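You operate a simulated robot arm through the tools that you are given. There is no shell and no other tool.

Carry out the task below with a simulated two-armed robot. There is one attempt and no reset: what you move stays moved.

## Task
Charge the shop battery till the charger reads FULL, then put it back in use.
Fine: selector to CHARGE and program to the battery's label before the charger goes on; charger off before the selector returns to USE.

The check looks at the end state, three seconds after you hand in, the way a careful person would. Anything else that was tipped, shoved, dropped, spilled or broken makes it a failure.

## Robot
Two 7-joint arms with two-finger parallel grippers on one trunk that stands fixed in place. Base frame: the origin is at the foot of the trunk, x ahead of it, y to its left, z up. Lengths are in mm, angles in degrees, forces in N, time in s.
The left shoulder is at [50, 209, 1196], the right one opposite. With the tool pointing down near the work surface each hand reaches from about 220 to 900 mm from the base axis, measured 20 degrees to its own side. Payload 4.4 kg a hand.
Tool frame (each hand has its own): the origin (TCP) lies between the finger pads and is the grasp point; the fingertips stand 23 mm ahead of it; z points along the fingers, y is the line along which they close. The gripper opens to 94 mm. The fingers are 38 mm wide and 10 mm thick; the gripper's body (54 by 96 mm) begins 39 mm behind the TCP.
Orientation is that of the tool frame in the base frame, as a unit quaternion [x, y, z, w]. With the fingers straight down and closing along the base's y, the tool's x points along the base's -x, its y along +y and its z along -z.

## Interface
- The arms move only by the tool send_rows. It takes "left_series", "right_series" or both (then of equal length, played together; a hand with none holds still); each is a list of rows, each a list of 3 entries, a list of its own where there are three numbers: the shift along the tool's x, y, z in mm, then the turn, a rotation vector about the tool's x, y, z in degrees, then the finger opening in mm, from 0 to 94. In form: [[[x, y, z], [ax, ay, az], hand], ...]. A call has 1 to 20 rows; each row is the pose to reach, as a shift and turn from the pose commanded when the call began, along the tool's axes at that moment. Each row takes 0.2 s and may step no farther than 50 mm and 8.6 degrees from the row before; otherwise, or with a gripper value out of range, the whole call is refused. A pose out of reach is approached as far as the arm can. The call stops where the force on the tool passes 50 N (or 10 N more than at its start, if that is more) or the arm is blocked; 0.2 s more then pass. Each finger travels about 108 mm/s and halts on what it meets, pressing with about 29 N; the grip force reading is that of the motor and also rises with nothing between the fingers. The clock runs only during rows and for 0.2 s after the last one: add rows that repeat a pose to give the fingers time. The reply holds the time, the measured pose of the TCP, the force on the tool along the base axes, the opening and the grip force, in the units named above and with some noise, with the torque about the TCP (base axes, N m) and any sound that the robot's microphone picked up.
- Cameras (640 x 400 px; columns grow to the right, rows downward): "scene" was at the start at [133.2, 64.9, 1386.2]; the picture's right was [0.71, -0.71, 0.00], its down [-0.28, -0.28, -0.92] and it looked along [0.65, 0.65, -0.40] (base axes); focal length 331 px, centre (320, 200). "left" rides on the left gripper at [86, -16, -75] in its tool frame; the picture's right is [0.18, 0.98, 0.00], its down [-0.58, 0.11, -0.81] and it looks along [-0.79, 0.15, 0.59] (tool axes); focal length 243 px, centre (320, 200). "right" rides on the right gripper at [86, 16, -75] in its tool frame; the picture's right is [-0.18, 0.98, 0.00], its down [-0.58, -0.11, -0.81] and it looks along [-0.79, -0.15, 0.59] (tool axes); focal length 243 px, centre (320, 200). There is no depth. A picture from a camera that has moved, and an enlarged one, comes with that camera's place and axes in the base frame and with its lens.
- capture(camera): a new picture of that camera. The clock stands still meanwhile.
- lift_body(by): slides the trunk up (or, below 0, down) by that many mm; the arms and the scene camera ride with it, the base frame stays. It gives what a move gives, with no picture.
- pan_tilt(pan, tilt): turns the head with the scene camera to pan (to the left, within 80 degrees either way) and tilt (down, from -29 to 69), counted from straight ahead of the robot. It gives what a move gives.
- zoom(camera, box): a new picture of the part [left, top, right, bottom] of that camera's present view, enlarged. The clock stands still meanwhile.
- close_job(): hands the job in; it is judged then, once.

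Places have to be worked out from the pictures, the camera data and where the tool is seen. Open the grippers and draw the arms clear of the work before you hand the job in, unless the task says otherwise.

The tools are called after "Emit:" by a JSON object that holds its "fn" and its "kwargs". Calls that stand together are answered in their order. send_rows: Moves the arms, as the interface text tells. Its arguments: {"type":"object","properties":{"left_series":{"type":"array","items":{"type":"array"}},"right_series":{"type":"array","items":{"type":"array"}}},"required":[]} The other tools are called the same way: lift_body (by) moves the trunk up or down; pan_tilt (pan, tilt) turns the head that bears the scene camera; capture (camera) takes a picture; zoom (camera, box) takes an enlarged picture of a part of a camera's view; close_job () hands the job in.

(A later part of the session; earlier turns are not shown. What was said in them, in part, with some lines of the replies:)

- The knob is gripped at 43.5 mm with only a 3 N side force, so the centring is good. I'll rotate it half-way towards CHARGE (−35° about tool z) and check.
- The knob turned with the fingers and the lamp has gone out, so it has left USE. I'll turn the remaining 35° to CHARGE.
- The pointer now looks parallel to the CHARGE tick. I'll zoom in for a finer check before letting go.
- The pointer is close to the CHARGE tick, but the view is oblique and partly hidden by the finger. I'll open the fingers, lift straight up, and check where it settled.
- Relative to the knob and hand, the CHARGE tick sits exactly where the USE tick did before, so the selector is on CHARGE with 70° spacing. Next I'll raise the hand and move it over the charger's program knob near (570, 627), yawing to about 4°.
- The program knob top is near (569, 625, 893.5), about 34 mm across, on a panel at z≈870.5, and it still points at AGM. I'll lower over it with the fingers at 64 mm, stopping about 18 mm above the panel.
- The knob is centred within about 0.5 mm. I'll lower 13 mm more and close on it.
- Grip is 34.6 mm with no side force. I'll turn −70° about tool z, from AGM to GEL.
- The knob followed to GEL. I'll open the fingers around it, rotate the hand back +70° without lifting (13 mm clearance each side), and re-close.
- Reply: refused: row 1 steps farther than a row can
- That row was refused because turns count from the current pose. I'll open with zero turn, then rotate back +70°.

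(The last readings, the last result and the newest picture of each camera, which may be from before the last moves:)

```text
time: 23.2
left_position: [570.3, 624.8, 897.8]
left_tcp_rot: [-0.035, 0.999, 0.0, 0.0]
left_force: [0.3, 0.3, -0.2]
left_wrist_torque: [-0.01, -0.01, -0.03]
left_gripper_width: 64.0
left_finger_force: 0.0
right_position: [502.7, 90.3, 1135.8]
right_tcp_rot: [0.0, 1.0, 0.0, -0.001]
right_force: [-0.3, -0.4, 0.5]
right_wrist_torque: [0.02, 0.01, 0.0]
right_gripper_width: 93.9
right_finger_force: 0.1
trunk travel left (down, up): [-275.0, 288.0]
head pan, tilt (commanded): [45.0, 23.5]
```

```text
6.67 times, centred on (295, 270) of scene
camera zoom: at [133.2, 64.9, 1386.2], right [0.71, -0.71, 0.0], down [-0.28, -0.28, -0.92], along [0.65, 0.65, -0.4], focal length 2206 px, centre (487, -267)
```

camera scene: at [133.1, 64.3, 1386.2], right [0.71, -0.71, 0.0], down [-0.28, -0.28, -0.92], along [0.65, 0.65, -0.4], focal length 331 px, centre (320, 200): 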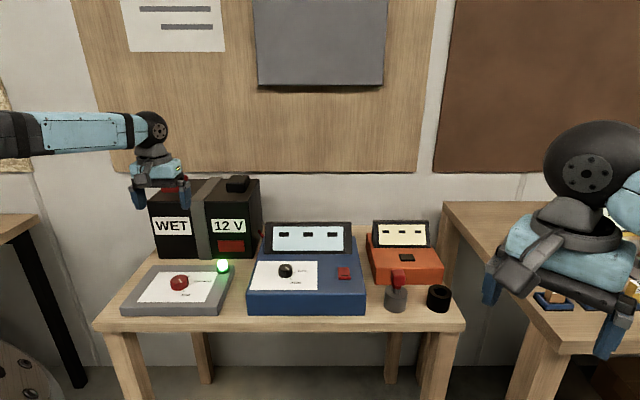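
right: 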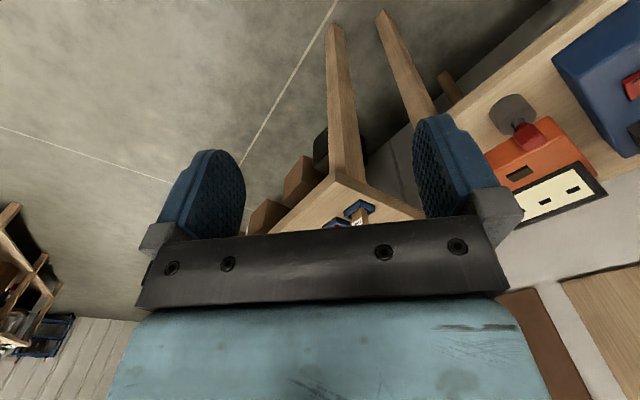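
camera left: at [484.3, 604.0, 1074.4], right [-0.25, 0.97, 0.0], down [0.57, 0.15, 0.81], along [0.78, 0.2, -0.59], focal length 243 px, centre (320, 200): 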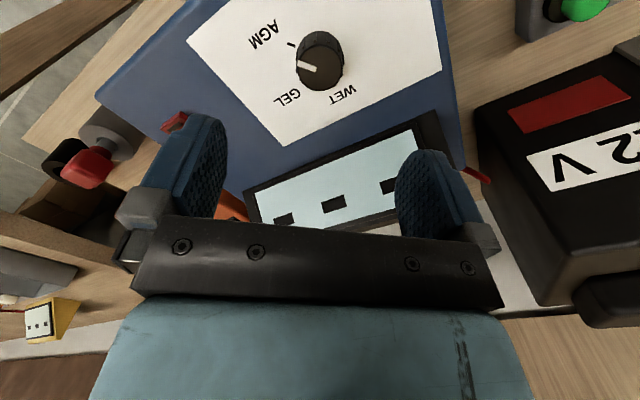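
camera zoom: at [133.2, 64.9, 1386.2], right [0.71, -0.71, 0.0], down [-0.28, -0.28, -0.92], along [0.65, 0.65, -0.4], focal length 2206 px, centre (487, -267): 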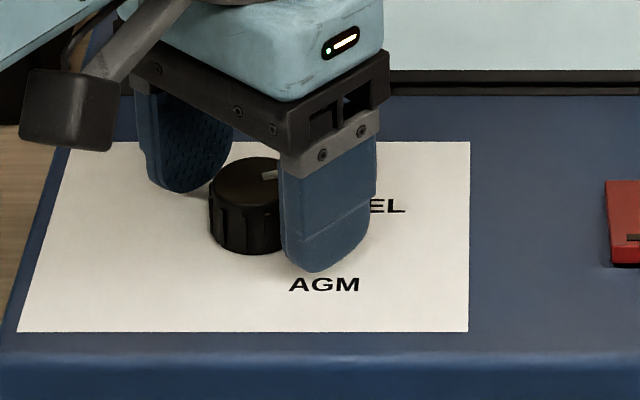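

The pointer stayed on GEL while the hand rotated back. I'll close again and turn another −70° to WET.

Emit:
{"fn": "send_rows", "kwargs": {"left_series": [[[0, 0, 0], [0, 0, 0], 44], [[0, 0, 0], [0, 0, 0], 28], [[0, 0, 0], [0, 0, 0], 28], [[0, 0, 0], [0, 0, -5], 28], [[0, 0, 0], [0, 0, -10], 28], [[0, 0, 0], [0, 0, -15], 28], [[0, 0, 0], [0, 0, -20], 28], [[0, 0, 0], [0, 0, -25], 28], [[0, 0, 0], [0, 0, -30], 28], [[0, 0, 0], [0, 0, -35], 28], [[0, 0, 0], [0, 0, -40], 28], [[0, 0, 0], [0, 0, -45], 28], [[0, 0, 0], [0, 0, -50], 28], [[0, 0, 0], [0, 0, -55], 28], [[0, 0, 0], [0, 0, -60], 28], [[0, 0, 0], [0, 0, -65], 28], [[0, 0, 0], [0, 0, -70], 28], [[0, 0, 0], [0, 0, -70], 28]]}}

Emit:
{"fn": "zoom", "kwargs": {"camera": "left", "box": [200, 60, 440, 210]}}

Emit:
{"fn": "zoom", "kwargs": {"camera": "scene", "box": [250, 240, 340, 300]}}

```text
time: 27.0
left_position: [570.5, 626.6, 899.0]
left_tcp_rot: [-0.603, 0.798, 0.0, 0.0]
left_force: [4.8, 9.1, 3.6]
left_wrist_torque: [0.85, -0.31, 0.05]
left_gripper_width: 34.6
left_finger_force: 45.3
right_position: [504.4, 91.4, 1136.6]
right_tcp_rot: [0.0, 1.0, 0.0, 0.0]
right_force: [-0.4, -0.3, 0.6]
right_wrist_torque: [0.01, -0.01, -0.04]
right_gripper_width: 93.8
right_finger_force: 0.2
trunk travel left (down, up): [-275.0, 288.0]
head pan, tilt (commanded): [45.0, 23.5]
```

```text
2.67 times, centred on (320, 135) of left
camera zoom: at [560.4, 538.6, 972.1], right [-1.0, 0.09, 0.0], down [0.05, 0.59, 0.81], along [0.07, 0.8, -0.59], focal length 647 px, centre (320, 373)
```

zoom: 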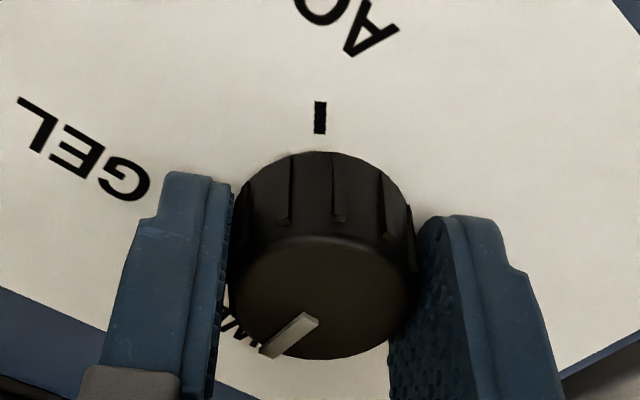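

```text
6.67 times, centred on (295, 270) of scene
camera zoom: at [133.3, 65.3, 1386.2], right [0.71, -0.71, 0.0], down [-0.28, -0.28, -0.92], along [0.65, 0.65, -0.4], focal length 2206 px, centre (487, -267)
```

zoom: 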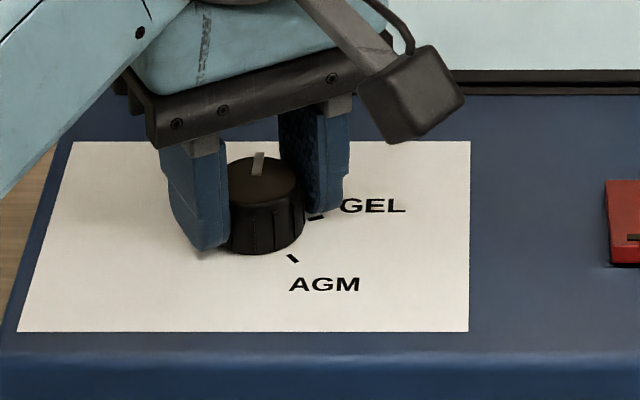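

The knob now points towards the WET side. I'll open, lift straight up, and check it against the WET tick.

Emit:
{"fn": "send_rows", "kwargs": {"left_series": [[[0, 0, 0], [0, 0, 0], 50], [[0, 0, 0], [0, 0, 0], 64], [[0, 0, 0], [0, 0, 0], 64], [[0, 0, -20], [0, 0, 0], 64], [[0, 0, -45], [0, 0, 0], 64], [[0, 0, -75], [0, 0, 0], 64], [[0, 0, -103], [0, 0, 0], 64], [[0, 0, -103], [0, 0, 0], 64]]}}

Emit:
{"fn": "zoom", "kwargs": {"camera": "left", "box": [220, 0, 420, 125]}}

Emit:
{"fn": "zoom", "kwargs": {"camera": "scene", "box": [265, 255, 325, 292]}}

Emit:
{"fn": "capture", "kwargs": {"camera": "left"}}

```text
time: 28.8
left_position: [570.4, 626.2, 1001.6]
left_tcp_rot: [-0.602, 0.799, 0.0, -0.001]
left_force: [-0.6, 0.0, 0.1]
left_wrist_torque: [-0.01, 0.0, 0.01]
left_gripper_width: 63.9
left_finger_force: 0.0
right_position: [503.6, 92.2, 1136.0]
right_tcp_rot: [0.0, 1.0, 0.0, 0.0]
right_force: [-0.2, -0.6, 1.0]
right_wrist_torque: [-0.01, 0.02, 0.0]
right_gripper_width: 94.2
right_finger_force: 0.0
trunk travel left (down, up): [-275.0, 288.0]
head pan, tilt (commanded): [45.0, 23.5]
```

```text
3.20 times, centred on (320, 62) of left
camera zoom: at [560.8, 537.7, 1075.5], right [-1.0, 0.09, 0.0], down [0.06, 0.59, 0.81], along [0.08, 0.8, -0.59], focal length 776 px, centre (320, 640)
```

zoom: 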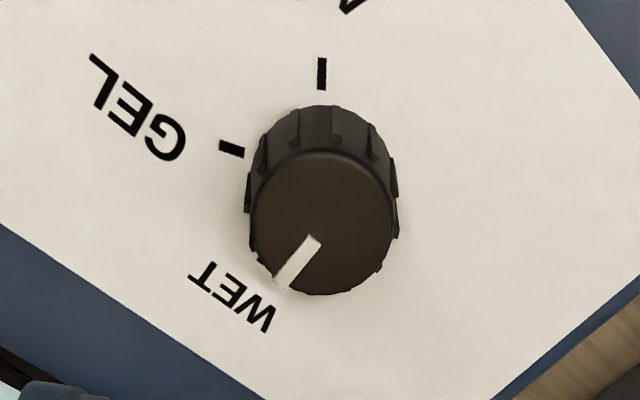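

```text
10.67 times, centred on (295, 274) of scene
camera zoom: at [133.5, 65.2, 1386.1], right [0.71, -0.71, 0.0], down [-0.28, -0.28, -0.92], along [0.65, 0.65, -0.4], focal length 3529 px, centre (587, -584)
```

zoom: 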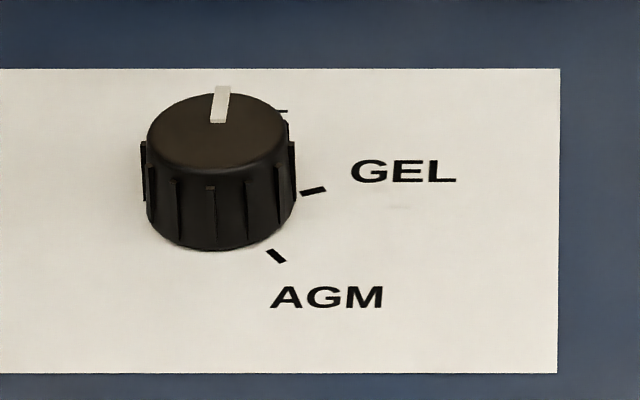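

```text
taken
camera left: at [560.8, 537.7, 1075.5], right [-1.0, 0.09, 0.0], down [0.06, 0.59, 0.81], along [0.08, 0.8, -0.59], focal length 243 px, centre (320, 200)
```

left: 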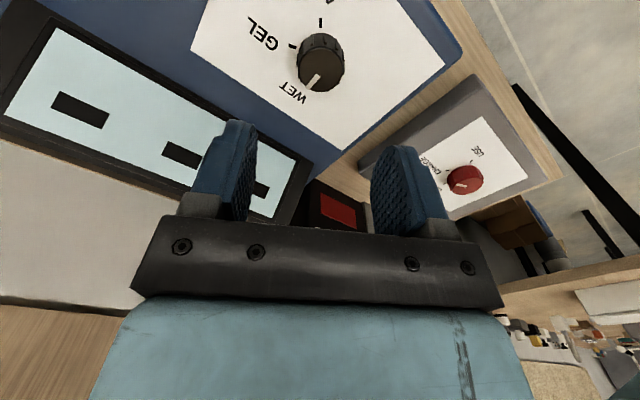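

The pointer is on WET in both views: it reads 90° in table axes, and about −152° to −155° in the hand frame, matching the WET label. Next is the red rocker, which I estimate at (675, 520). I'll move above it with the yaw at 45° and fingers closed, then inspect it.

Emit:
{"fn": "send_rows", "kwargs": {"left_series": [[[14.7, -26, 3.2], [0, 0, 5.8], 60], [[29.4, -52, 6.4], [0, 0, 11.6], 40], [[44, -78, 9.6], [0, 0, 17.4], 20], [[58.7, -104, 12.8], [0, 0, 23.2], 4], [[73.4, -130, 16], [0, 0, 29], 2], [[73.4, -130, 16], [0, 0, 29], 2]]}}

Emit:
{"fn": "capture", "kwargs": {"camera": "left"}}

Emit:
{"fn": "zoom", "kwargs": {"camera": "left", "box": [240, 0, 400, 100]}}

Emit:
{"fn": "zoom", "kwargs": {"camera": "scene", "box": [320, 250, 370, 290]}}

```text
time: 30.2
left_position: [674.7, 520.2, 984.7]
left_tcp_rot: [-0.382, 0.924, 0.0, 0.0]
left_force: [-0.8, -0.7, 0.9]
left_wrist_torque: [0.03, -0.01, 0.04]
left_gripper_width: 2.1
left_finger_force: 0.0
right_position: [502.2, 91.2, 1136.7]
right_tcp_rot: [0.0, 1.0, 0.0, -0.001]
right_force: [0.7, -0.4, -0.1]
right_wrist_torque: [0.02, 0.04, 0.01]
right_gripper_width: 94.0
right_finger_force: 0.0
trunk travel left (down, up): [-275.0, 288.0]
head pan, tilt (commanded): [45.0, 23.5]
```

```text
taken
camera left: at [623.9, 447.3, 1059.4], right [-0.82, 0.57, 0.0], down [0.33, 0.49, 0.81], along [0.46, 0.67, -0.59], focal length 243 px, centre (320, 200)
```

left: 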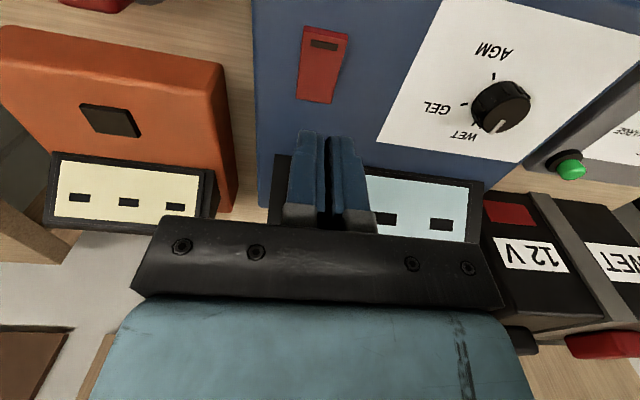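

```text
4.00 times, centred on (320, 50) of left
camera zoom: at [623.9, 447.3, 1059.4], right [-0.82, 0.57, 0.0], down [0.33, 0.49, 0.81], along [0.46, 0.67, -0.59], focal length 970 px, centre (320, 800)
```

zoom: 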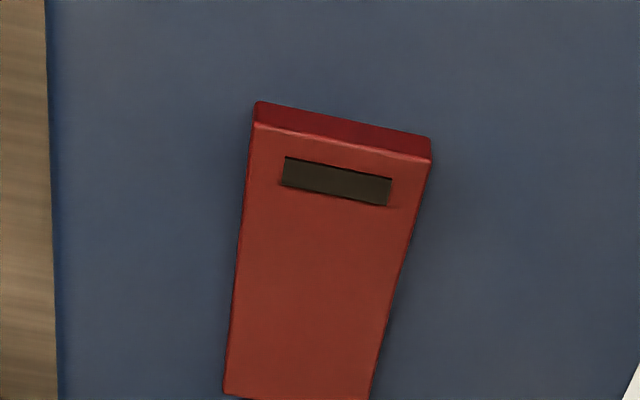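

```text
10.00 times, centred on (345, 270) of scene
camera zoom: at [132.8, 65.1, 1386.2], right [0.71, -0.71, 0.0], down [-0.28, -0.28, -0.92], along [0.65, 0.65, -0.4], focal length 3308 px, centre (70, -500)
```

zoom: 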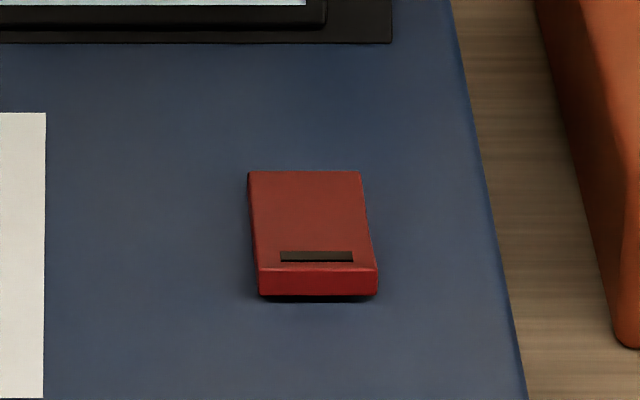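

The rocker's marked near end is raised (near edge about (658, 504), z≈880; far edge z≈875), so it is off and pressing the near end turns it on. I'll bring the closed fingertips over the near end, about 5 mm above it.

Emit:
{"fn": "send_rows", "kwargs": {"left_series": [[[12, 0, 25], [0, 0, 0], 0], [[24, 0, 50], [0, 0, 0], 0], [[24, 0, 65], [0, 0, 0], 0], [[24, 0, 76], [0, 0, 0], 0], [[24, 0, 76], [0, 0, 0], 0]]}}

Emit:
{"fn": "zoom", "kwargs": {"camera": "left", "box": [220, 60, 420, 185]}}

Emit:
{"fn": "zoom", "kwargs": {"camera": "scene", "box": [310, 240, 380, 290]}}

```text
time: 31.4
left_position: [657.6, 503.1, 909.1]
left_tcp_rot: [-0.382, 0.924, 0.0, 0.0]
left_force: [-0.4, -0.6, 0.5]
left_wrist_torque: [-0.04, 0.06, -0.01]
left_gripper_width: 0.1
left_finger_force: 29.0
right_position: [502.5, 91.0, 1136.8]
right_tcp_rot: [0.0, 1.0, 0.0, 0.0]
right_force: [0.2, -0.1, -0.1]
right_wrist_torque: [0.01, -0.03, -0.02]
right_gripper_width: 94.0
right_finger_force: 0.1
trunk travel left (down, up): [-275.0, 288.0]
head pan, tilt (commanded): [45.0, 23.5]
```

```text
3.20 times, centred on (320, 122) of left
camera zoom: at [607.1, 429.9, 982.9], right [-0.83, 0.56, 0.0], down [0.33, 0.49, 0.81], along [0.46, 0.67, -0.59], focal length 776 px, centre (320, 448)
```

zoom: 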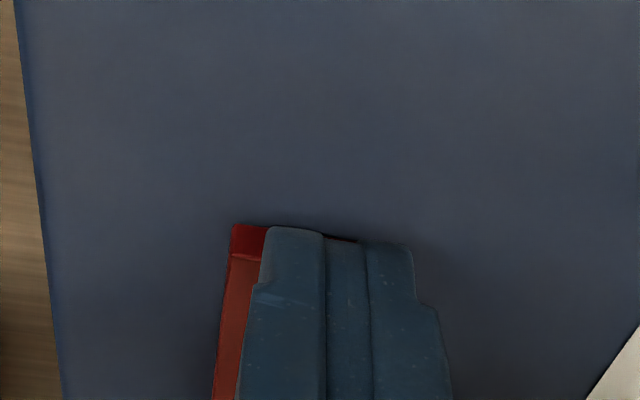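

```text
8.00 times, centred on (345, 265) of scene
camera zoom: at [133.1, 64.8, 1386.2], right [0.71, -0.71, 0.0], down [-0.28, -0.28, -0.92], along [0.65, 0.65, -0.4], focal length 2647 px, centre (120, -320)
```

zoom: 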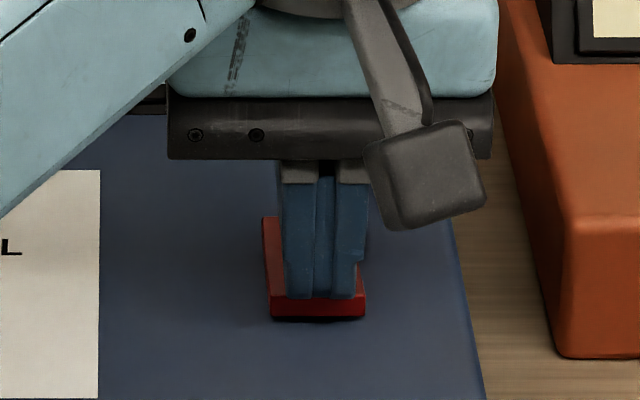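

The closed fingertips are right over the near end of the rocker. I'll press down in small steps and watch the force and sound.

Emit:
{"fn": "send_rows", "kwargs": {"left_series": [[[0, 0, 3], [0, 0, 0], 0], [[0, 0, 6], [0, 0, 0], 0], [[0, 0, 8], [0, 0, 0], 0], [[0, 0, 9.5], [0, 0, 0], 0]]}}

Emit:
{"fn": "zoom", "kwargs": {"camera": "scene", "box": [240, 215, 380, 300]}}

```text
time: 32.4
left_position: [657.6, 503.1, 900.0]
left_tcp_rot: [-0.384, 0.923, -0.001, 0.001]
left_force: [0.5, 1.1, 5.8]
left_wrist_torque: [0.06, -0.08, 0.0]
left_gripper_width: 0.0
left_finger_force: 29.5
right_position: [502.8, 90.5, 1136.1]
right_tcp_rot: [0.0, 1.0, 0.0, 0.0]
right_force: [-0.2, 0.0, 0.7]
right_wrist_torque: [0.01, 0.03, 0.0]
right_gripper_width: 93.8
right_finger_force: 0.1
trunk travel left (down, up): [-275.0, 288.0]
head pan, tilt (commanded): [45.0, 23.5]
```

```text
4.57 times, centred on (310, 258) of scene
camera zoom: at [132.5, 64.4, 1386.4], right [0.71, -0.71, 0.0], down [-0.28, -0.28, -0.92], along [0.65, 0.65, -0.4], focal length 1512 px, centre (366, -63)
```

zoom: 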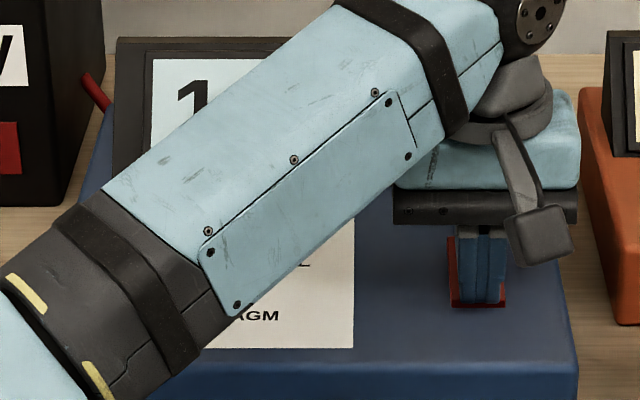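

The display already shows a digit, so the charger has come on, with only 5.8 N of push. I'll press 2 mm more to make sure it latches, then lift off and read the display.

Emit:
{"fn": "send_rows", "kwargs": {"left_series": [[[0, 0, 1], [0, 0, 0], 0], [[0, 0, 2], [0, 0, 0], 0], [[0, 0, -10], [0, 0, 0], 0], [[0, 0, -45], [0, 0, 0], 0], [[0, 0, -90], [0, 0, 0], 0]]}}

Emit:
{"fn": "capture", "kwargs": {"camera": "left"}}

Emit:
{"fn": "capture", "kwargs": {"camera": "scene"}}

Emit:
{"fn": "zoom", "kwargs": {"camera": "scene", "box": [310, 250, 380, 290]}}

```text
time: 33.6
left_position: [657.7, 501.7, 990.7]
left_tcp_rot: [-0.383, 0.924, 0.001, 0.0]
left_force: [-0.3, -0.5, -0.2]
left_wrist_torque: [-0.01, -0.01, 0.0]
left_gripper_width: 0.0
left_finger_force: 29.0
right_position: [503.3, 90.1, 1136.0]
right_tcp_rot: [0.0, 1.0, 0.0, 0.0]
right_force: [-0.7, -0.1, 1.4]
right_wrist_torque: [-0.01, 0.0, 0.0]
right_gripper_width: 93.9
right_finger_force: 0.1
trunk travel left (down, up): [-275.0, 288.0]
head pan, tilt (commanded): [45.0, 23.5]
```

```text
taken
camera left: at [607.2, 429.1, 1064.5], right [-0.83, 0.56, 0.0], down [0.33, 0.49, 0.81], along [0.45, 0.67, -0.59], focal length 243 px, centre (320, 200)
```

left: 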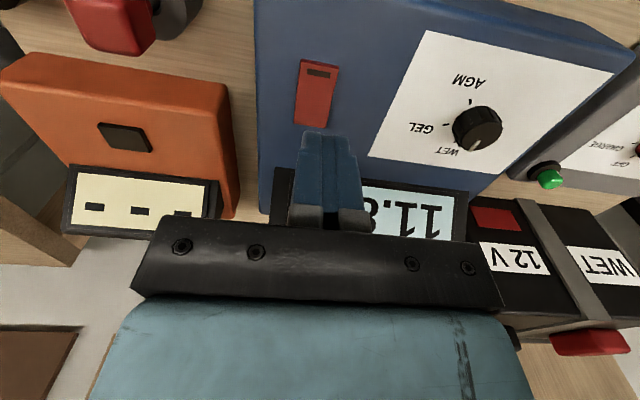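

```text
taken
camera scene: at [132.4, 64.4, 1386.2], right [0.71, -0.71, 0.0], down [-0.28, -0.28, -0.92], along [0.65, 0.65, -0.4], focal length 331 px, centre (320, 200)
```

scene: 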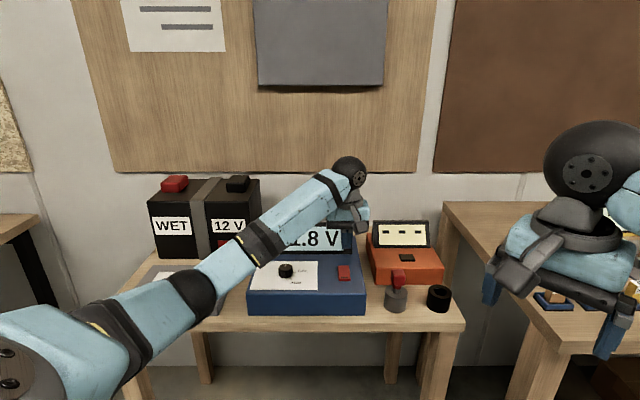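

```text
9.14 times, centred on (345, 270) of scene
camera zoom: at [132.4, 64.4, 1386.2], right [0.71, -0.71, 0.0], down [-0.28, -0.28, -0.92], along [0.65, 0.65, -0.4], focal length 3025 px, centre (91, -440)
```

zoom: 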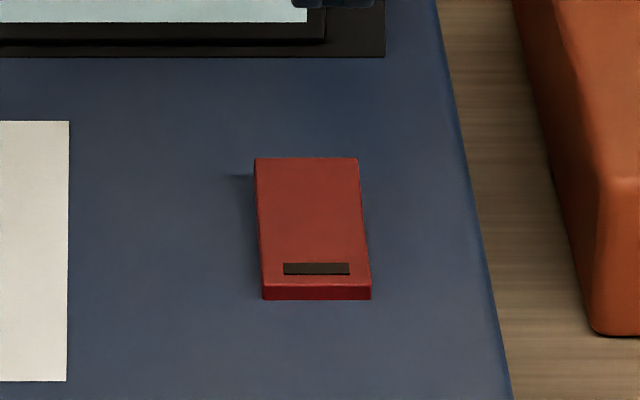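

The charger is on: the rocker stays tilted to the near side and the display reads 11.8 V. I'll draw the arm up and back so the display is visible to the scene camera, and let time pass.

Emit:
{"fn": "send_rows", "kwargs": {"left_series": [[[0, 0, -30], [0, 0, 0], 0], [[13, 22, -55], [0, 0, 0], 0], [[29, 48, -80], [0, 0, 0], 0], [[45, 74, -105], [0, 0, 0], 0], [[61, 100, -130], [0, 0, 0], 0], [[77, 126, -155], [0, 0, 0], 0], [[92, 152, -180], [0, 0, 0], 0], [[105, 177, -203], [0, 0, 0], 0], [[105, 177, -203], [0, 0, 0], 0], [[105, 177, -203], [0, 0, 0], 0], [[105, 177, -203], [0, 0, 0], 0], [[105, 177, -203], [0, 0, 0], 0], [[105, 177, -203], [0, 0, 0], 0], [[105, 177, -203], [0, 0, 0], 0], [[105, 177, -203], [0, 0, 0], 0]]}}

Emit:
{"fn": "capture", "kwargs": {"camera": "scene"}}

Emit:
{"fn": "zoom", "kwargs": {"camera": "scene", "box": [240, 210, 370, 300]}}

```text
time: 36.8
left_position: [457.8, 552.8, 1193.6]
left_tcp_rot: [-0.383, 0.924, 0.0, 0.0]
left_force: [-1.3, -0.7, -0.2]
left_wrist_torque: [-0.01, -0.04, 0.02]
left_gripper_width: 0.0
left_finger_force: 29.3
right_position: [502.3, 90.3, 1134.9]
right_tcp_rot: [0.0, 1.0, 0.001, 0.0]
right_force: [0.4, -0.1, 0.8]
right_wrist_torque: [0.02, -0.04, -0.03]
right_gripper_width: 94.2
right_finger_force: 0.1
trunk travel left (down, up): [-275.0, 288.0]
head pan, tilt (commanded): [45.0, 23.5]
```

```text
taken
camera scene: at [133.2, 64.8, 1386.2], right [0.71, -0.71, 0.0], down [-0.28, -0.28, -0.92], along [0.65, 0.65, -0.4], focal length 331 px, centre (320, 200)
```

scene: 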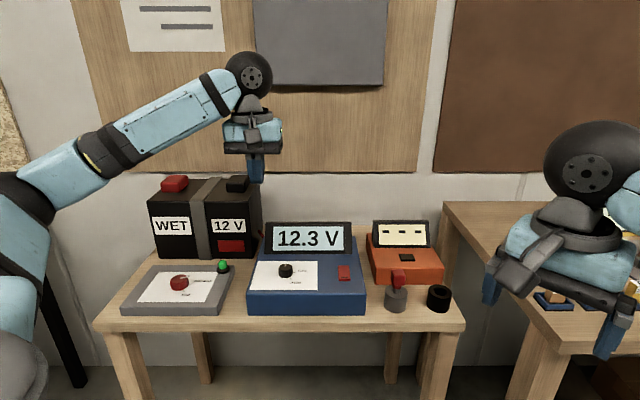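

```text
4.44 times, centred on (305, 255) of scene
camera zoom: at [133.2, 64.8, 1386.2], right [0.71, -0.71, 0.0], down [-0.28, -0.28, -0.92], along [0.65, 0.65, -0.4], focal length 1470 px, centre (387, -44)
```

zoom: 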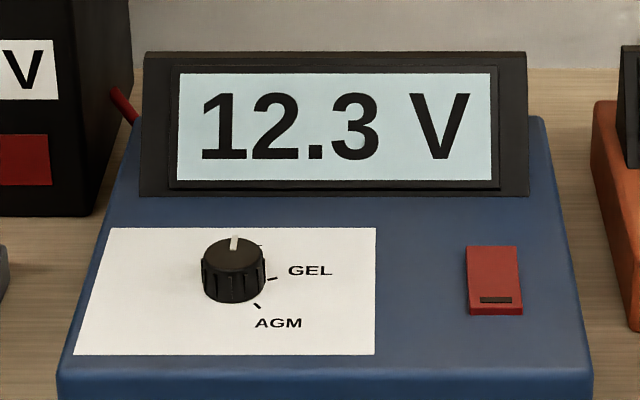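

The battery is charging and the display has risen to 12.3 V. I'll hold still and wait about 4 s at a time, watching for FULL.

Emit:
{"fn": "send_rows", "kwargs": {"left_series": [[[0, 0, 0], [0, 0, 0], 0], [[0, 0, 0], [0, 0, 0], 0], [[0, 0, 0], [0, 0, 0], 0], [[0, 0, 0], [0, 0, 0], 0], [[0, 0, 0], [0, 0, 0], 0], [[0, 0, 0], [0, 0, 0], 0], [[0, 0, 0], [0, 0, 0], 0], [[0, 0, 0], [0, 0, 0], 0], [[0, 0, 0], [0, 0, 0], 0], [[0, 0, 0], [0, 0, 0], 0], [[0, 0, 0], [0, 0, 0], 0], [[0, 0, 0], [0, 0, 0], 0], [[0, 0, 0], [0, 0, 0], 0], [[0, 0, 0], [0, 0, 0], 0], [[0, 0, 0], [0, 0, 0], 0], [[0, 0, 0], [0, 0, 0], 0], [[0, 0, 0], [0, 0, 0], 0], [[0, 0, 0], [0, 0, 0], 0], [[0, 0, 0], [0, 0, 0], 0], [[0, 0, 0], [0, 0, 0], 0]]}}

Emit:
{"fn": "zoom", "kwargs": {"camera": "scene", "box": [240, 210, 370, 300]}}

```text
time: 41.0
left_position: [457.1, 554.1, 1193.4]
left_tcp_rot: [-0.383, 0.924, 0.001, 0.0]
left_force: [0.6, -0.3, -0.5]
left_wrist_torque: [0.0, 0.01, 0.02]
left_gripper_width: 0.0
left_finger_force: 28.7
right_position: [502.7, 91.4, 1135.5]
right_tcp_rot: [0.0, 1.0, 0.0, 0.0]
right_force: [0.3, 0.5, 0.3]
right_wrist_torque: [0.01, -0.02, 0.03]
right_gripper_width: 93.9
right_finger_force: 0.0
trunk travel left (down, up): [-275.0, 288.0]
head pan, tilt (commanded): [45.0, 23.5]
```

```text
4.44 times, centred on (305, 255) of scene
camera zoom: at [133.2, 64.9, 1386.2], right [0.71, -0.71, 0.0], down [-0.28, -0.28, -0.92], along [0.65, 0.65, -0.4], focal length 1470 px, centre (387, -44)
```

zoom: 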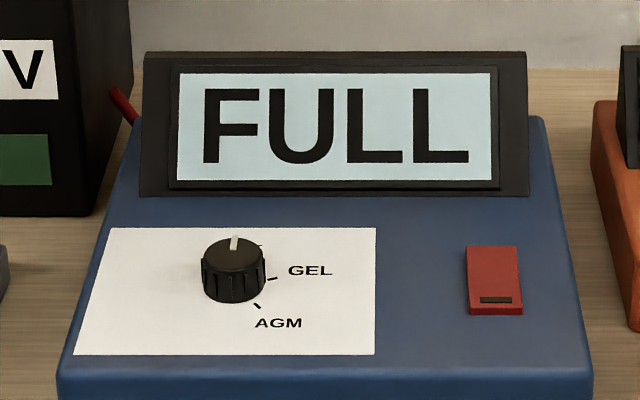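

The display reads FULL and the battery's indicator has turned green. I'll switch the charger off next by going to the rocker's far end, around (693, 538), about 5 mm above it.

Emit:
{"fn": "send_rows", "kwargs": {"left_series": [[[-19.5, -22.1, 21], [0, 0, 0], 0], [[-39.1, -44.3, 43], [0, 0, 0], 0], [[-58.6, -66.4, 65], [0, 0, 0], 0], [[-78.1, -88.6, 87], [0, 0, 0], 0], [[-97.7, -110.7, 109], [0, 0, 0], 0], [[-117.2, -132.9, 131], [0, 0, 0], 0], [[-136.8, -155, 153], [0, 0, 0], 0], [[-156.3, -177.2, 175], [0, 0, 0], 0], [[-156.3, -177.2, 205], [0, 0, 0], 0], [[-156.3, -177.2, 240], [0, 0, 0], 0], [[-156.3, -177.2, 268], [0, 0, 0], 0], [[-156.3, -177.2, 284], [0, 0, 0], 0], [[-156.3, -177.2, 284], [0, 0, 0], 0]]}}

Emit:
{"fn": "zoom", "kwargs": {"camera": "scene", "box": [310, 240, 380, 290]}}

Emit:
{"fn": "capture", "kwargs": {"camera": "left"}}

```text
time: 43.8
left_position: [693.8, 538.2, 907.3]
left_tcp_rot: [-0.384, 0.924, 0.0, 0.0]
left_force: [0.5, 0.3, -0.9]
left_wrist_torque: [-0.01, -0.02, -0.03]
left_gripper_width: 0.2
left_finger_force: 29.0
right_position: [502.9, 91.2, 1137.1]
right_tcp_rot: [0.0, 1.0, 0.0, 0.0]
right_force: [-0.6, -0.1, -0.6]
right_wrist_torque: [-0.01, -0.02, -0.02]
right_gripper_width: 93.8
right_finger_force: 0.0
trunk travel left (down, up): [-275.0, 288.0]
head pan, tilt (commanded): [45.0, 23.5]
```

```text
8.00 times, centred on (345, 265) of scene
camera zoom: at [133.0, 64.8, 1386.2], right [0.71, -0.71, 0.0], down [-0.28, -0.28, -0.92], along [0.65, 0.65, -0.4], focal length 2647 px, centre (120, -320)
```

zoom: 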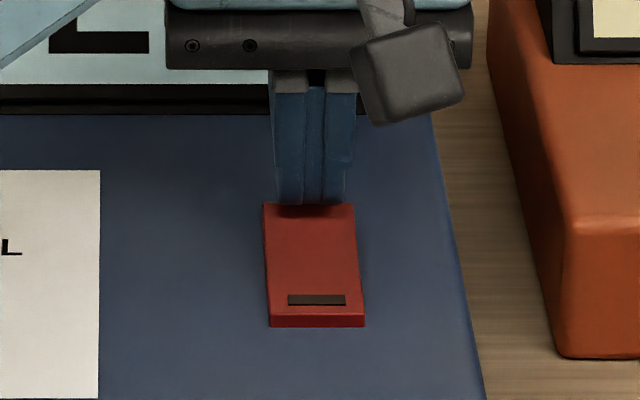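

```text
taken
camera left: at [643.2, 465.4, 982.3], right [-0.83, 0.56, 0.0], down [0.33, 0.49, 0.81], along [0.46, 0.67, -0.59], focal length 243 px, centre (320, 200)
```

left: 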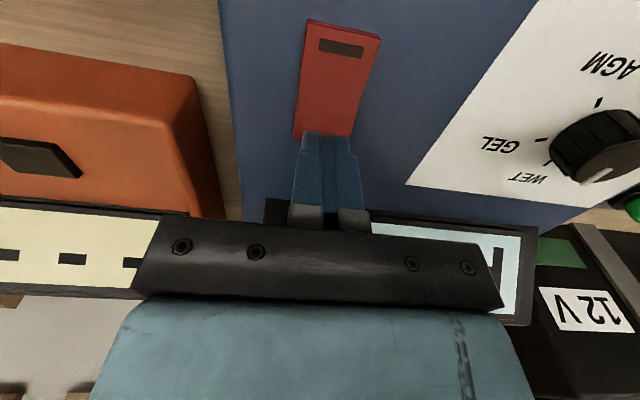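

The rounded fingertip is right at the far edge, so I'll shift 5 mm towards the robot for a better hold on the rocker and press down about 9.5 mm in small steps.

Emit:
{"fn": "send_rows", "kwargs": {"left_series": [[[5, 0, 0], [0, 0, 0], 0], [[5, 0, 3], [0, 0, 0], 0], [[5, 0, 5], [0, 0, 0], 0], [[5, 0, 7], [0, 0, 0], 0], [[5, 0, 8.5], [0, 0, 0], 0], [[5, 0, 9.5], [0, 0, 0], 0]]}}

Emit:
{"fn": "zoom", "kwargs": {"camera": "scene", "box": [300, 210, 380, 290]}}

Emit:
{"fn": "capture", "kwargs": {"camera": "left"}}

```text
time: 45.2
left_position: [689.5, 535.3, 901.6]
left_tcp_rot: [-0.383, 0.924, 0.0, 0.002]
left_force: [0.1, 5.5, 12.9]
left_wrist_torque: [-0.05, 0.16, -0.06]
left_gripper_width: 0.2
left_finger_force: 28.2
right_position: [501.8, 90.5, 1136.5]
right_tcp_rot: [0.0, 1.0, -0.001, 0.001]
right_force: [0.4, 0.2, -0.4]
right_wrist_torque: [0.0, 0.01, 0.0]
right_gripper_width: 93.9
right_finger_force: 0.0
trunk travel left (down, up): [-275.0, 288.0]
head pan, tilt (commanded): [45.0, 23.5]
```

```text
5.00 times, centred on (340, 250) of scene
camera zoom: at [131.7, 64.3, 1386.6], right [0.71, -0.71, 0.0], down [-0.28, -0.28, -0.92], along [0.65, 0.65, -0.4], focal length 1654 px, centre (220, -50)
```

zoom: 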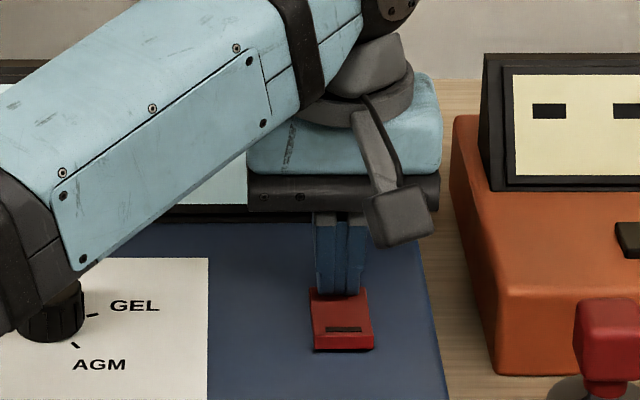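

```text
taken
camera left: at [639.1, 462.6, 975.5], right [-0.83, 0.56, 0.0], down [0.33, 0.49, 0.81], along [0.46, 0.67, -0.59], focal length 243 px, centre (320, 200)
```

left: 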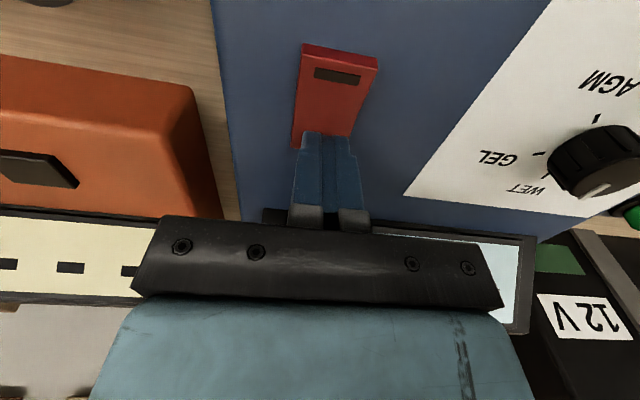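

The near end of the rocker is raised again and the far end is pressed, with a 13 N push. I'll lift off and check the display and switch.

Emit:
{"fn": "send_rows", "kwargs": {"left_series": [[[0, 0, -12], [0, 0, 0], 0], [[0, 0, -40], [0, 0, 0], 0], [[0, 0, -80], [0, 0, 0], 0], [[12, 20, -120], [0, 0, 0], 0], [[30, 45, -145], [0, 0, 0], 0], [[50, 75, -170], [0, 0, 0], 0], [[70, 105, -195], [0, 0, 0], 0], [[90, 130, -220], [0, 0, 0], 0], [[110, 155, -245], [0, 0, 0], 0], [[130, 177, -265], [0, 0, 0], 0], [[150, 177, -285], [0, 0, 0], 0], [[150, 177, -285], [0, 0, 0], 0]]}}

Emit:
{"fn": "capture", "kwargs": {"camera": "scene"}}

Emit:
{"fn": "zoom", "kwargs": {"camera": "scene", "box": [240, 210, 370, 300]}}

```text
time: 47.8
left_position: [459.6, 553.8, 1184.1]
left_tcp_rot: [-0.383, 0.924, -0.001, -0.001]
left_force: [0.1, 0.3, -0.8]
left_wrist_torque: [-0.02, -0.04, -0.03]
left_gripper_width: 0.2
left_finger_force: 28.5
right_position: [503.5, 91.2, 1135.4]
right_tcp_rot: [0.0, 1.0, 0.0, 0.0]
right_force: [-0.1, -0.2, -0.2]
right_wrist_torque: [0.0, 0.03, -0.01]
right_gripper_width: 94.2
right_finger_force: 0.1
trunk travel left (down, up): [-275.0, 288.0]
head pan, tilt (commanded): [45.0, 23.5]
```

```text
taken
camera scene: at [133.3, 65.6, 1386.1], right [0.71, -0.71, 0.0], down [-0.28, -0.28, -0.92], along [0.65, 0.65, -0.4], focal length 331 px, centre (320, 200)
```

scene: 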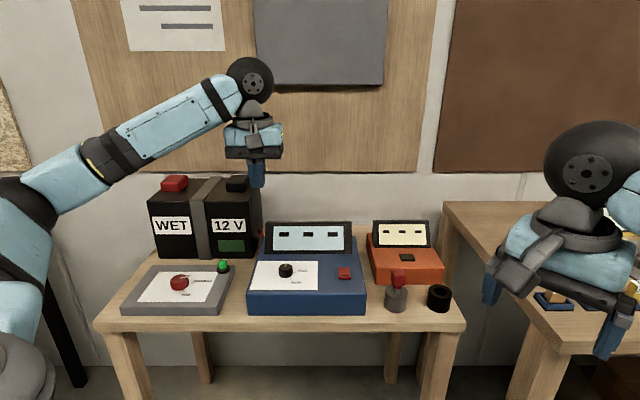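

```text
4.44 times, centred on (305, 255) of scene
camera zoom: at [133.3, 65.6, 1386.1], right [0.71, -0.71, 0.0], down [-0.28, -0.28, -0.92], along [0.65, 0.65, -0.4], focal length 1470 px, centre (387, -44)
```

zoom: 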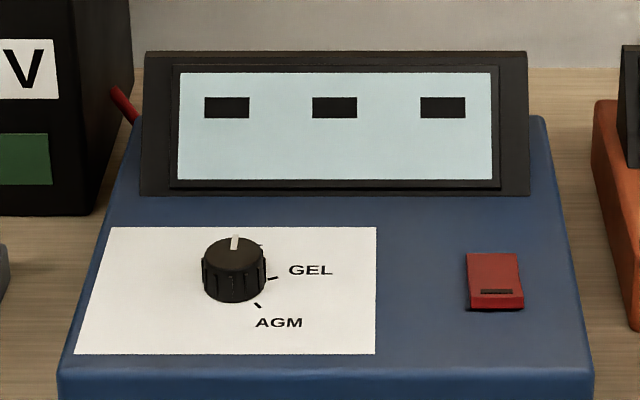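

The charger is off (display back to dashes), with the battery flag green. Next I'll take the hand back above the selector knob at yaw 90° with the fingers open, to return it to USE.

Emit:
{"fn": "send_rows", "kwargs": {"left_series": [[[-13.4, 25.4, 16], [0, 0, -4.5], 10], [[-26.8, 50.7, 36], [0, 0, -9], 20], [[-40.2, 76.1, 56], [0, 0, -13.5], 30], [[-53.6, 101.5, 76], [0, 0, -18], 40], [[-67, 126.9, 96], [0, 0, -22.5], 50], [[-80.5, 152.2, 116], [0, 0, -27], 60], [[-93.9, 177.6, 136], [0, 0, -31.5], 70], [[-107.3, 203, 156], [0, 0, -36], 80], [[-120.7, 228.3, 176], [0, 0, -40.5], 80], [[-134.1, 253.7, 196], [0, 0, -45], 80], [[-134.1, 253.7, 234], [0, 0, -45], 80], [[-134.1, 253.7, 234], [0, 0, -45], 80]]}}

Emit:
{"fn": "zoom", "kwargs": {"camera": "left", "box": [220, 30, 420, 155]}}

Emit:
{"fn": "capture", "kwargs": {"camera": "left"}}

```text
time: 50.4
left_position: [372.8, 828.3, 951.1]
left_tcp_rot: [0.708, -0.706, -0.001, 0.0]
left_force: [-0.2, -0.2, -0.7]
left_wrist_torque: [0.04, 0.01, -0.01]
left_gripper_width: 80.1
left_finger_force: 0.0
right_position: [501.4, 90.8, 1136.1]
right_tcp_rot: [0.0, 1.0, 0.0, 0.0]
right_force: [-0.5, 0.6, -0.2]
right_wrist_torque: [0.01, -0.03, 0.0]
right_gripper_width: 94.0
right_finger_force: 0.1
trunk travel left (down, up): [-275.0, 288.0]
head pan, tilt (commanded): [45.0, 23.5]
```

```text
3.20 times, centred on (320, 92) of left
camera zoom: at [388.7, 741.0, 1024.2], right [-0.98, -0.19, 0.0], down [-0.11, 0.58, 0.81], along [-0.15, 0.79, -0.59], focal length 776 px, centre (320, 544)
```

zoom: 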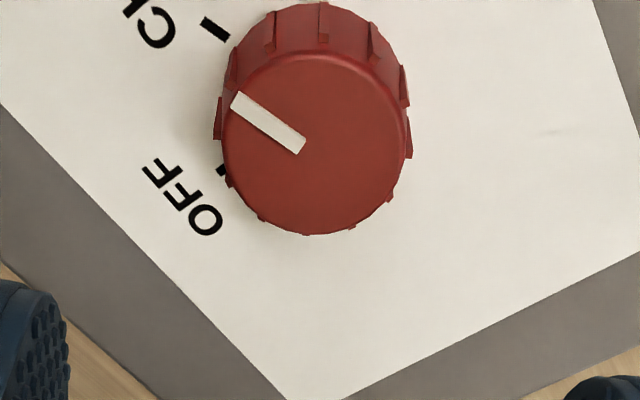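

```text
taken
camera left: at [388.7, 741.0, 1024.2], right [-0.98, -0.19, 0.0], down [-0.11, 0.58, 0.81], along [-0.15, 0.79, -0.59], focal length 243 px, centre (320, 200)
```

left: 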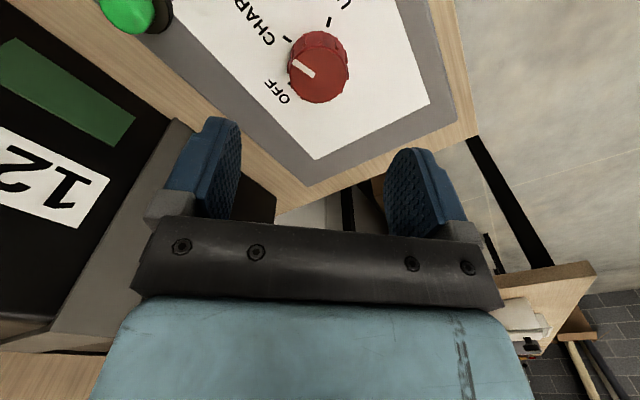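

The knob centre is within about 1 mm of the hand axis and still on CHARGE. I'll lower onto it (same height as before, TCP z≈853.5) and close.

Emit:
{"fn": "send_rows", "kwargs": {"left_series": [[[-1, -0.8, 25], [0, 0, 0], 70], [[-1, -0.8, 50], [0, 0, 0], 70], [[-1, -0.8, 75], [0, 0, 0], 70], [[-1, -0.8, 88], [0, 0, 0], 70], [[-1, -0.8, 97], [0, 0, 0], 70], [[-1, -0.8, 97], [0, 0, 0], 70], [[-1, -0.8, 97], [0, 0, 0], 52], [[-1, -0.8, 97], [0, 0, 0], 36], [[-1, -0.8, 97], [0, 0, 0], 36]]}}

Emit:
{"fn": "zoom", "kwargs": {"camera": "left", "box": [200, 60, 440, 210]}}

Emit:
{"fn": "zoom", "kwargs": {"camera": "scene", "box": [140, 240, 260, 320]}}

```text
time: 52.4
left_position: [374.1, 830.3, 852.7]
left_tcp_rot: [-0.707, 0.708, 0.0, 0.0]
left_force: [-2.0, 0.7, 1.2]
left_wrist_torque: [0.15, 0.15, -0.01]
left_gripper_width: 43.5
left_finger_force: 44.7
right_position: [503.1, 91.4, 1135.6]
right_tcp_rot: [0.0, 1.0, -0.001, 0.001]
right_force: [0.0, 0.1, 0.5]
right_wrist_torque: [0.01, 0.03, -0.01]
right_gripper_width: 94.3
right_finger_force: 0.0
trunk travel left (down, up): [-275.0, 288.0]
head pan, tilt (commanded): [45.0, 23.5]
```

```text
2.67 times, centred on (320, 135) of left
camera zoom: at [390.2, 742.8, 927.0], right [-0.98, -0.18, 0.0], down [-0.11, 0.58, 0.81], along [-0.15, 0.79, -0.59], focal length 647 px, centre (320, 373)
```

zoom: 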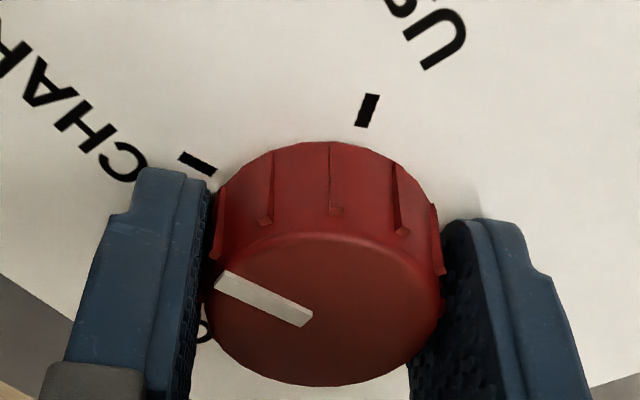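

```text
5.00 times, centred on (200, 280) of scene
camera zoom: at [132.9, 64.7, 1386.2], right [0.71, -0.71, 0.0], down [-0.28, -0.28, -0.92], along [0.65, 0.65, -0.4], focal length 1654 px, centre (920, -200)
```

zoom: 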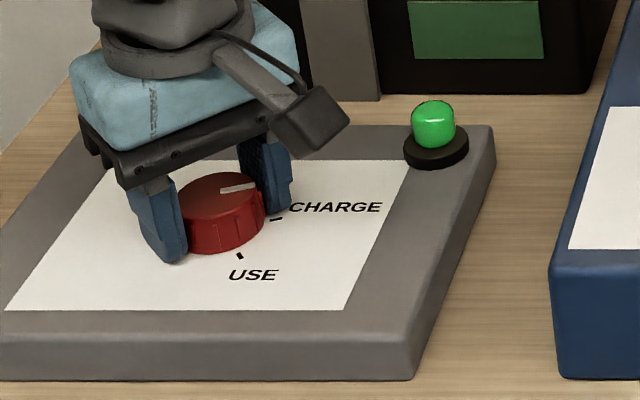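

The knob is gripped well, with low side forces. I'll turn it back +70° about tool z to USE.

Emit:
{"fn": "send_rows", "kwargs": {"left_series": [[[0, 0, 0], [0, 0, 5], 36], [[0, 0, 0], [0, 0, 10], 36], [[0, 0, 0], [0, 0, 15], 36], [[0, 0, 0], [0, 0, 20], 36], [[0, 0, 0], [0, 0, 25], 36], [[0, 0, 0], [0, 0, 30], 36], [[0, 0, 0], [0, 0, 35], 36], [[0, 0, 0], [0, 0, 40], 36], [[0, 0, 0], [0, 0, 45], 36], [[0, 0, 0], [0, 0, 50], 36], [[0, 0, 0], [0, 0, 55], 36], [[0, 0, 0], [0, 0, 60], 36], [[0, 0, 0], [0, 0, 65], 36], [[0, 0, 0], [0, 0, 70], 36], [[0, 0, 0], [0, 0, 70], 36]]}}

Emit:
{"fn": "zoom", "kwargs": {"camera": "left", "box": [200, 60, 440, 210]}}

Emit:
{"fn": "zoom", "kwargs": {"camera": "scene", "box": [140, 240, 260, 320]}}

```text
time: 55.6
left_position: [376.6, 827.9, 853.3]
left_tcp_rot: [-0.174, 0.985, 0.0, 0.0]
left_force: [20.5, -8.5, 0.2]
left_wrist_torque: [-0.31, -0.99, 0.21]
left_gripper_width: 43.6
left_finger_force: 45.2
right_position: [504.5, 90.2, 1135.2]
right_tcp_rot: [0.001, 1.0, 0.0, -0.001]
right_force: [0.3, 1.0, -0.4]
right_wrist_torque: [0.01, 0.01, 0.02]
right_gripper_width: 93.9
right_finger_force: 0.0
trunk travel left (down, up): [-275.0, 288.0]
head pan, tilt (commanded): [45.0, 23.5]
```

```text
2.67 times, centred on (320, 135) of left
camera zoom: at [300.2, 783.3, 927.0], right [-0.51, 0.86, 0.0], down [0.51, 0.3, 0.81], along [0.69, 0.41, -0.59], focal length 647 px, centre (320, 373)
```

zoom: 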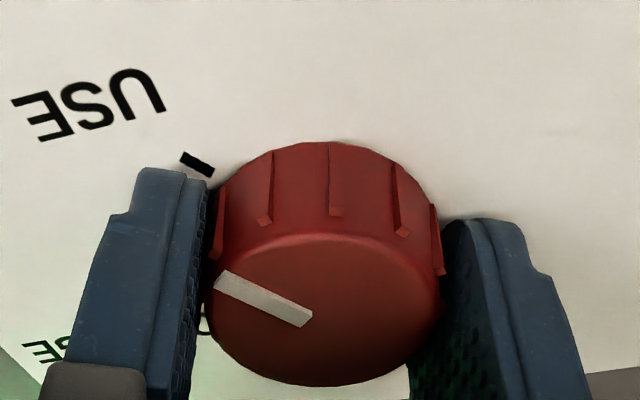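

```text
5.00 times, centred on (200, 280) of scene
camera zoom: at [135.1, 64.0, 1386.0], right [0.71, -0.71, 0.0], down [-0.28, -0.28, -0.92], along [0.65, 0.65, -0.4], focal length 1654 px, centre (920, -200)
```

zoom: 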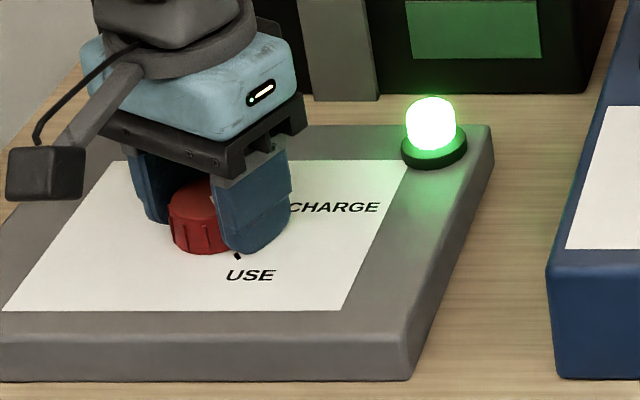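

The lamp is lit green again, so the selector is at USE. I'll open, lift straight up, and verify.

Emit:
{"fn": "send_rows", "kwargs": {"left_series": [[[0, 0, 0], [0, 0, 0], 46], [[0, 0, 0], [0, 0, 0], 58], [[0, 0, 0], [0, 0, 0], 70], [[0, 0, 0], [0, 0, 0], 70], [[0, 0, -20], [0, 0, 0], 70], [[0, 0, -45], [0, 0, 0], 80], [[0, 0, -70], [0, 0, 0], 94], [[0, 0, -95], [0, 0, 0], 94], [[0, 0, -95], [0, 0, 0], 94]]}}

Emit:
{"fn": "zoom", "kwargs": {"camera": "left", "box": [220, 30, 420, 155]}}

Emit:
{"fn": "zoom", "kwargs": {"camera": "scene", "box": [110, 170, 270, 320]}}

Emit:
{"fn": "zoom", "kwargs": {"camera": "scene", "box": [150, 260, 230, 310]}}

```text
time: 57.6
left_position: [375.0, 829.1, 947.3]
left_tcp_rot: [-0.173, 0.985, -0.001, 0.0]
left_force: [0.4, -0.4, -0.9]
left_wrist_torque: [-0.03, 0.01, -0.01]
left_gripper_width: 93.7
left_finger_force: 0.1
right_position: [503.6, 91.9, 1136.7]
right_tcp_rot: [-0.001, 1.0, 0.001, 0.0]
right_force: [-0.2, 0.8, 0.0]
right_wrist_torque: [0.0, -0.03, 0.0]
right_gripper_width: 93.9
right_finger_force: 0.0
trunk travel left (down, up): [-275.0, 288.0]
head pan, tilt (commanded): [45.0, 23.5]
```

```text
3.20 times, centred on (320, 92) of left
camera zoom: at [298.8, 785.0, 1021.6], right [-0.51, 0.86, 0.0], down [0.51, 0.3, 0.81], along [0.69, 0.41, -0.59], focal length 776 px, centre (320, 544)
```

zoom: 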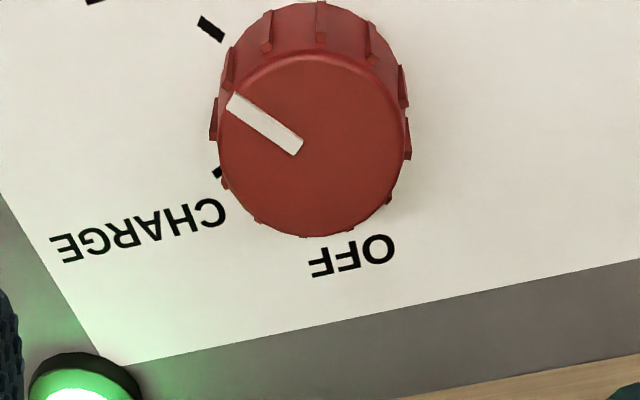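

```text
2.67 times, centred on (190, 245) of scene
camera zoom: at [133.4, 65.4, 1386.1], right [0.71, -0.71, 0.0], down [-0.28, -0.28, -0.92], along [0.65, 0.65, -0.4], focal length 882 px, centre (667, 80)
```

zoom: 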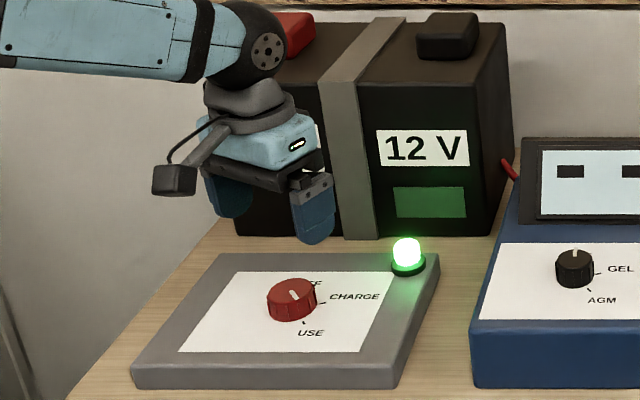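

```text
8.00 times, centred on (190, 285) of scene
camera zoom: at [133.4, 65.4, 1386.1], right [0.71, -0.71, 0.0], down [-0.28, -0.28, -0.92], along [0.65, 0.65, -0.4], focal length 2647 px, centre (1360, -480)
```

zoom: 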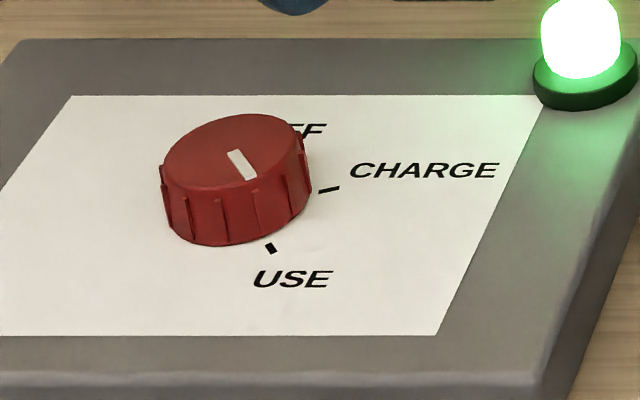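

The selector points exactly at USE with the lamp lit, and nothing has shifted. I'll withdraw the left arm up and back to its starting place, fingers open.

Emit:
{"fn": "send_rows", "kwargs": {"left_series": [[[0, 0, -40], [0, 0, 0], 94], [[0, 0, -80], [0, 0, 0], 94], [[0, 0, -120], [0, 0, 3], 94], [[2, -36, -136], [0, 0, 6], 94], [[4, -72, -152], [0, 0, 9], 94], [[6, -108, -168], [0, 0, 12], 94], [[8, -144, -184], [0, 0, 15], 94], [[10, -180, -200], [0, 0, 17], 94], [[12, -216, -216], [0, 0, 18], 94], [[14, -252, -232], [0, 0, 19], 94], [[16, -288, -247], [0, 0, 20], 94], [[16, -288, -247], [0, 0, 20], 94]]}}

Emit:
{"fn": "capture", "kwargs": {"camera": "scene"}}

Emit:
{"fn": "zoom", "kwargs": {"camera": "scene", "box": [110, 170, 470, 330]}}

```text
time: 60.2
left_position: [458.1, 551.7, 1194.5]
left_tcp_rot: [0.0, 1.0, 0.001, 0.0]
left_force: [-0.1, 0.4, 0.4]
left_wrist_torque: [0.01, -0.05, -0.02]
left_gripper_width: 94.1
left_finger_force: 0.1
right_position: [502.1, 90.8, 1137.4]
right_tcp_rot: [0.0, 1.0, 0.001, 0.0]
right_force: [0.1, 0.2, 0.4]
right_wrist_torque: [0.0, -0.01, 0.04]
right_gripper_width: 93.9
right_finger_force: 0.0
trunk travel left (down, up): [-275.0, 288.0]
head pan, tilt (commanded): [45.0, 23.5]
```

```text
taken
camera scene: at [131.6, 63.9, 1386.5], right [0.71, -0.71, 0.0], down [-0.28, -0.28, -0.92], along [0.65, 0.65, -0.4], focal length 331 px, centre (320, 200)
```

scene: 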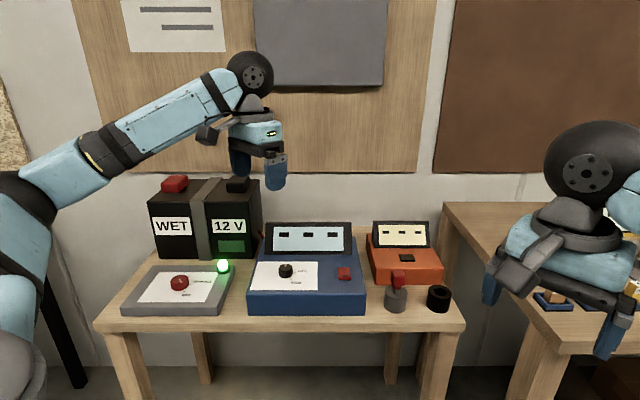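

```text
1.78 times, centred on (290, 250) of scene
camera zoom: at [131.6, 63.9, 1386.5], right [0.71, -0.71, 0.0], down [-0.28, -0.28, -0.92], along [0.65, 0.65, -0.4], focal length 588 px, centre (373, 111)
```

zoom: 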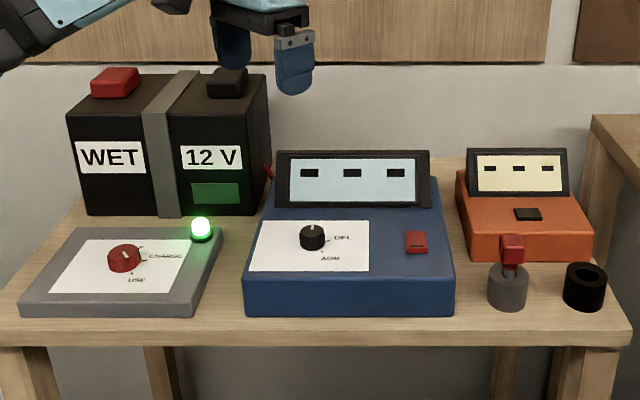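

The battery flag is green, the charger is off with its program on WET, the selector is at USE with the lamp lit, and nothing else has moved. Both arms are clear and the grippers open, so I'm handing the job in.

Emit:
{"fn": "close_job", "kwargs": {}}

```text
The job is handed in.
```

The shop battery is charged and back in use; I've handed the job in but have no verdict on it yet.

- **Before charging:** I turned the selector from USE to CHARGE and the program from AGM to WET, the type on the battery's label. Then I switched the blue charger on.
- **Charging:** The display rose from 11.8 V to FULL, and the battery's indicator turned green.
- **After charging:** I switched the charger off, and its display went back to dashes. Then I returned the selector to USE, and its green lamp came back on.

In the final pictures nothing else on the bench had moved. Both arms were clear with the grippers open.
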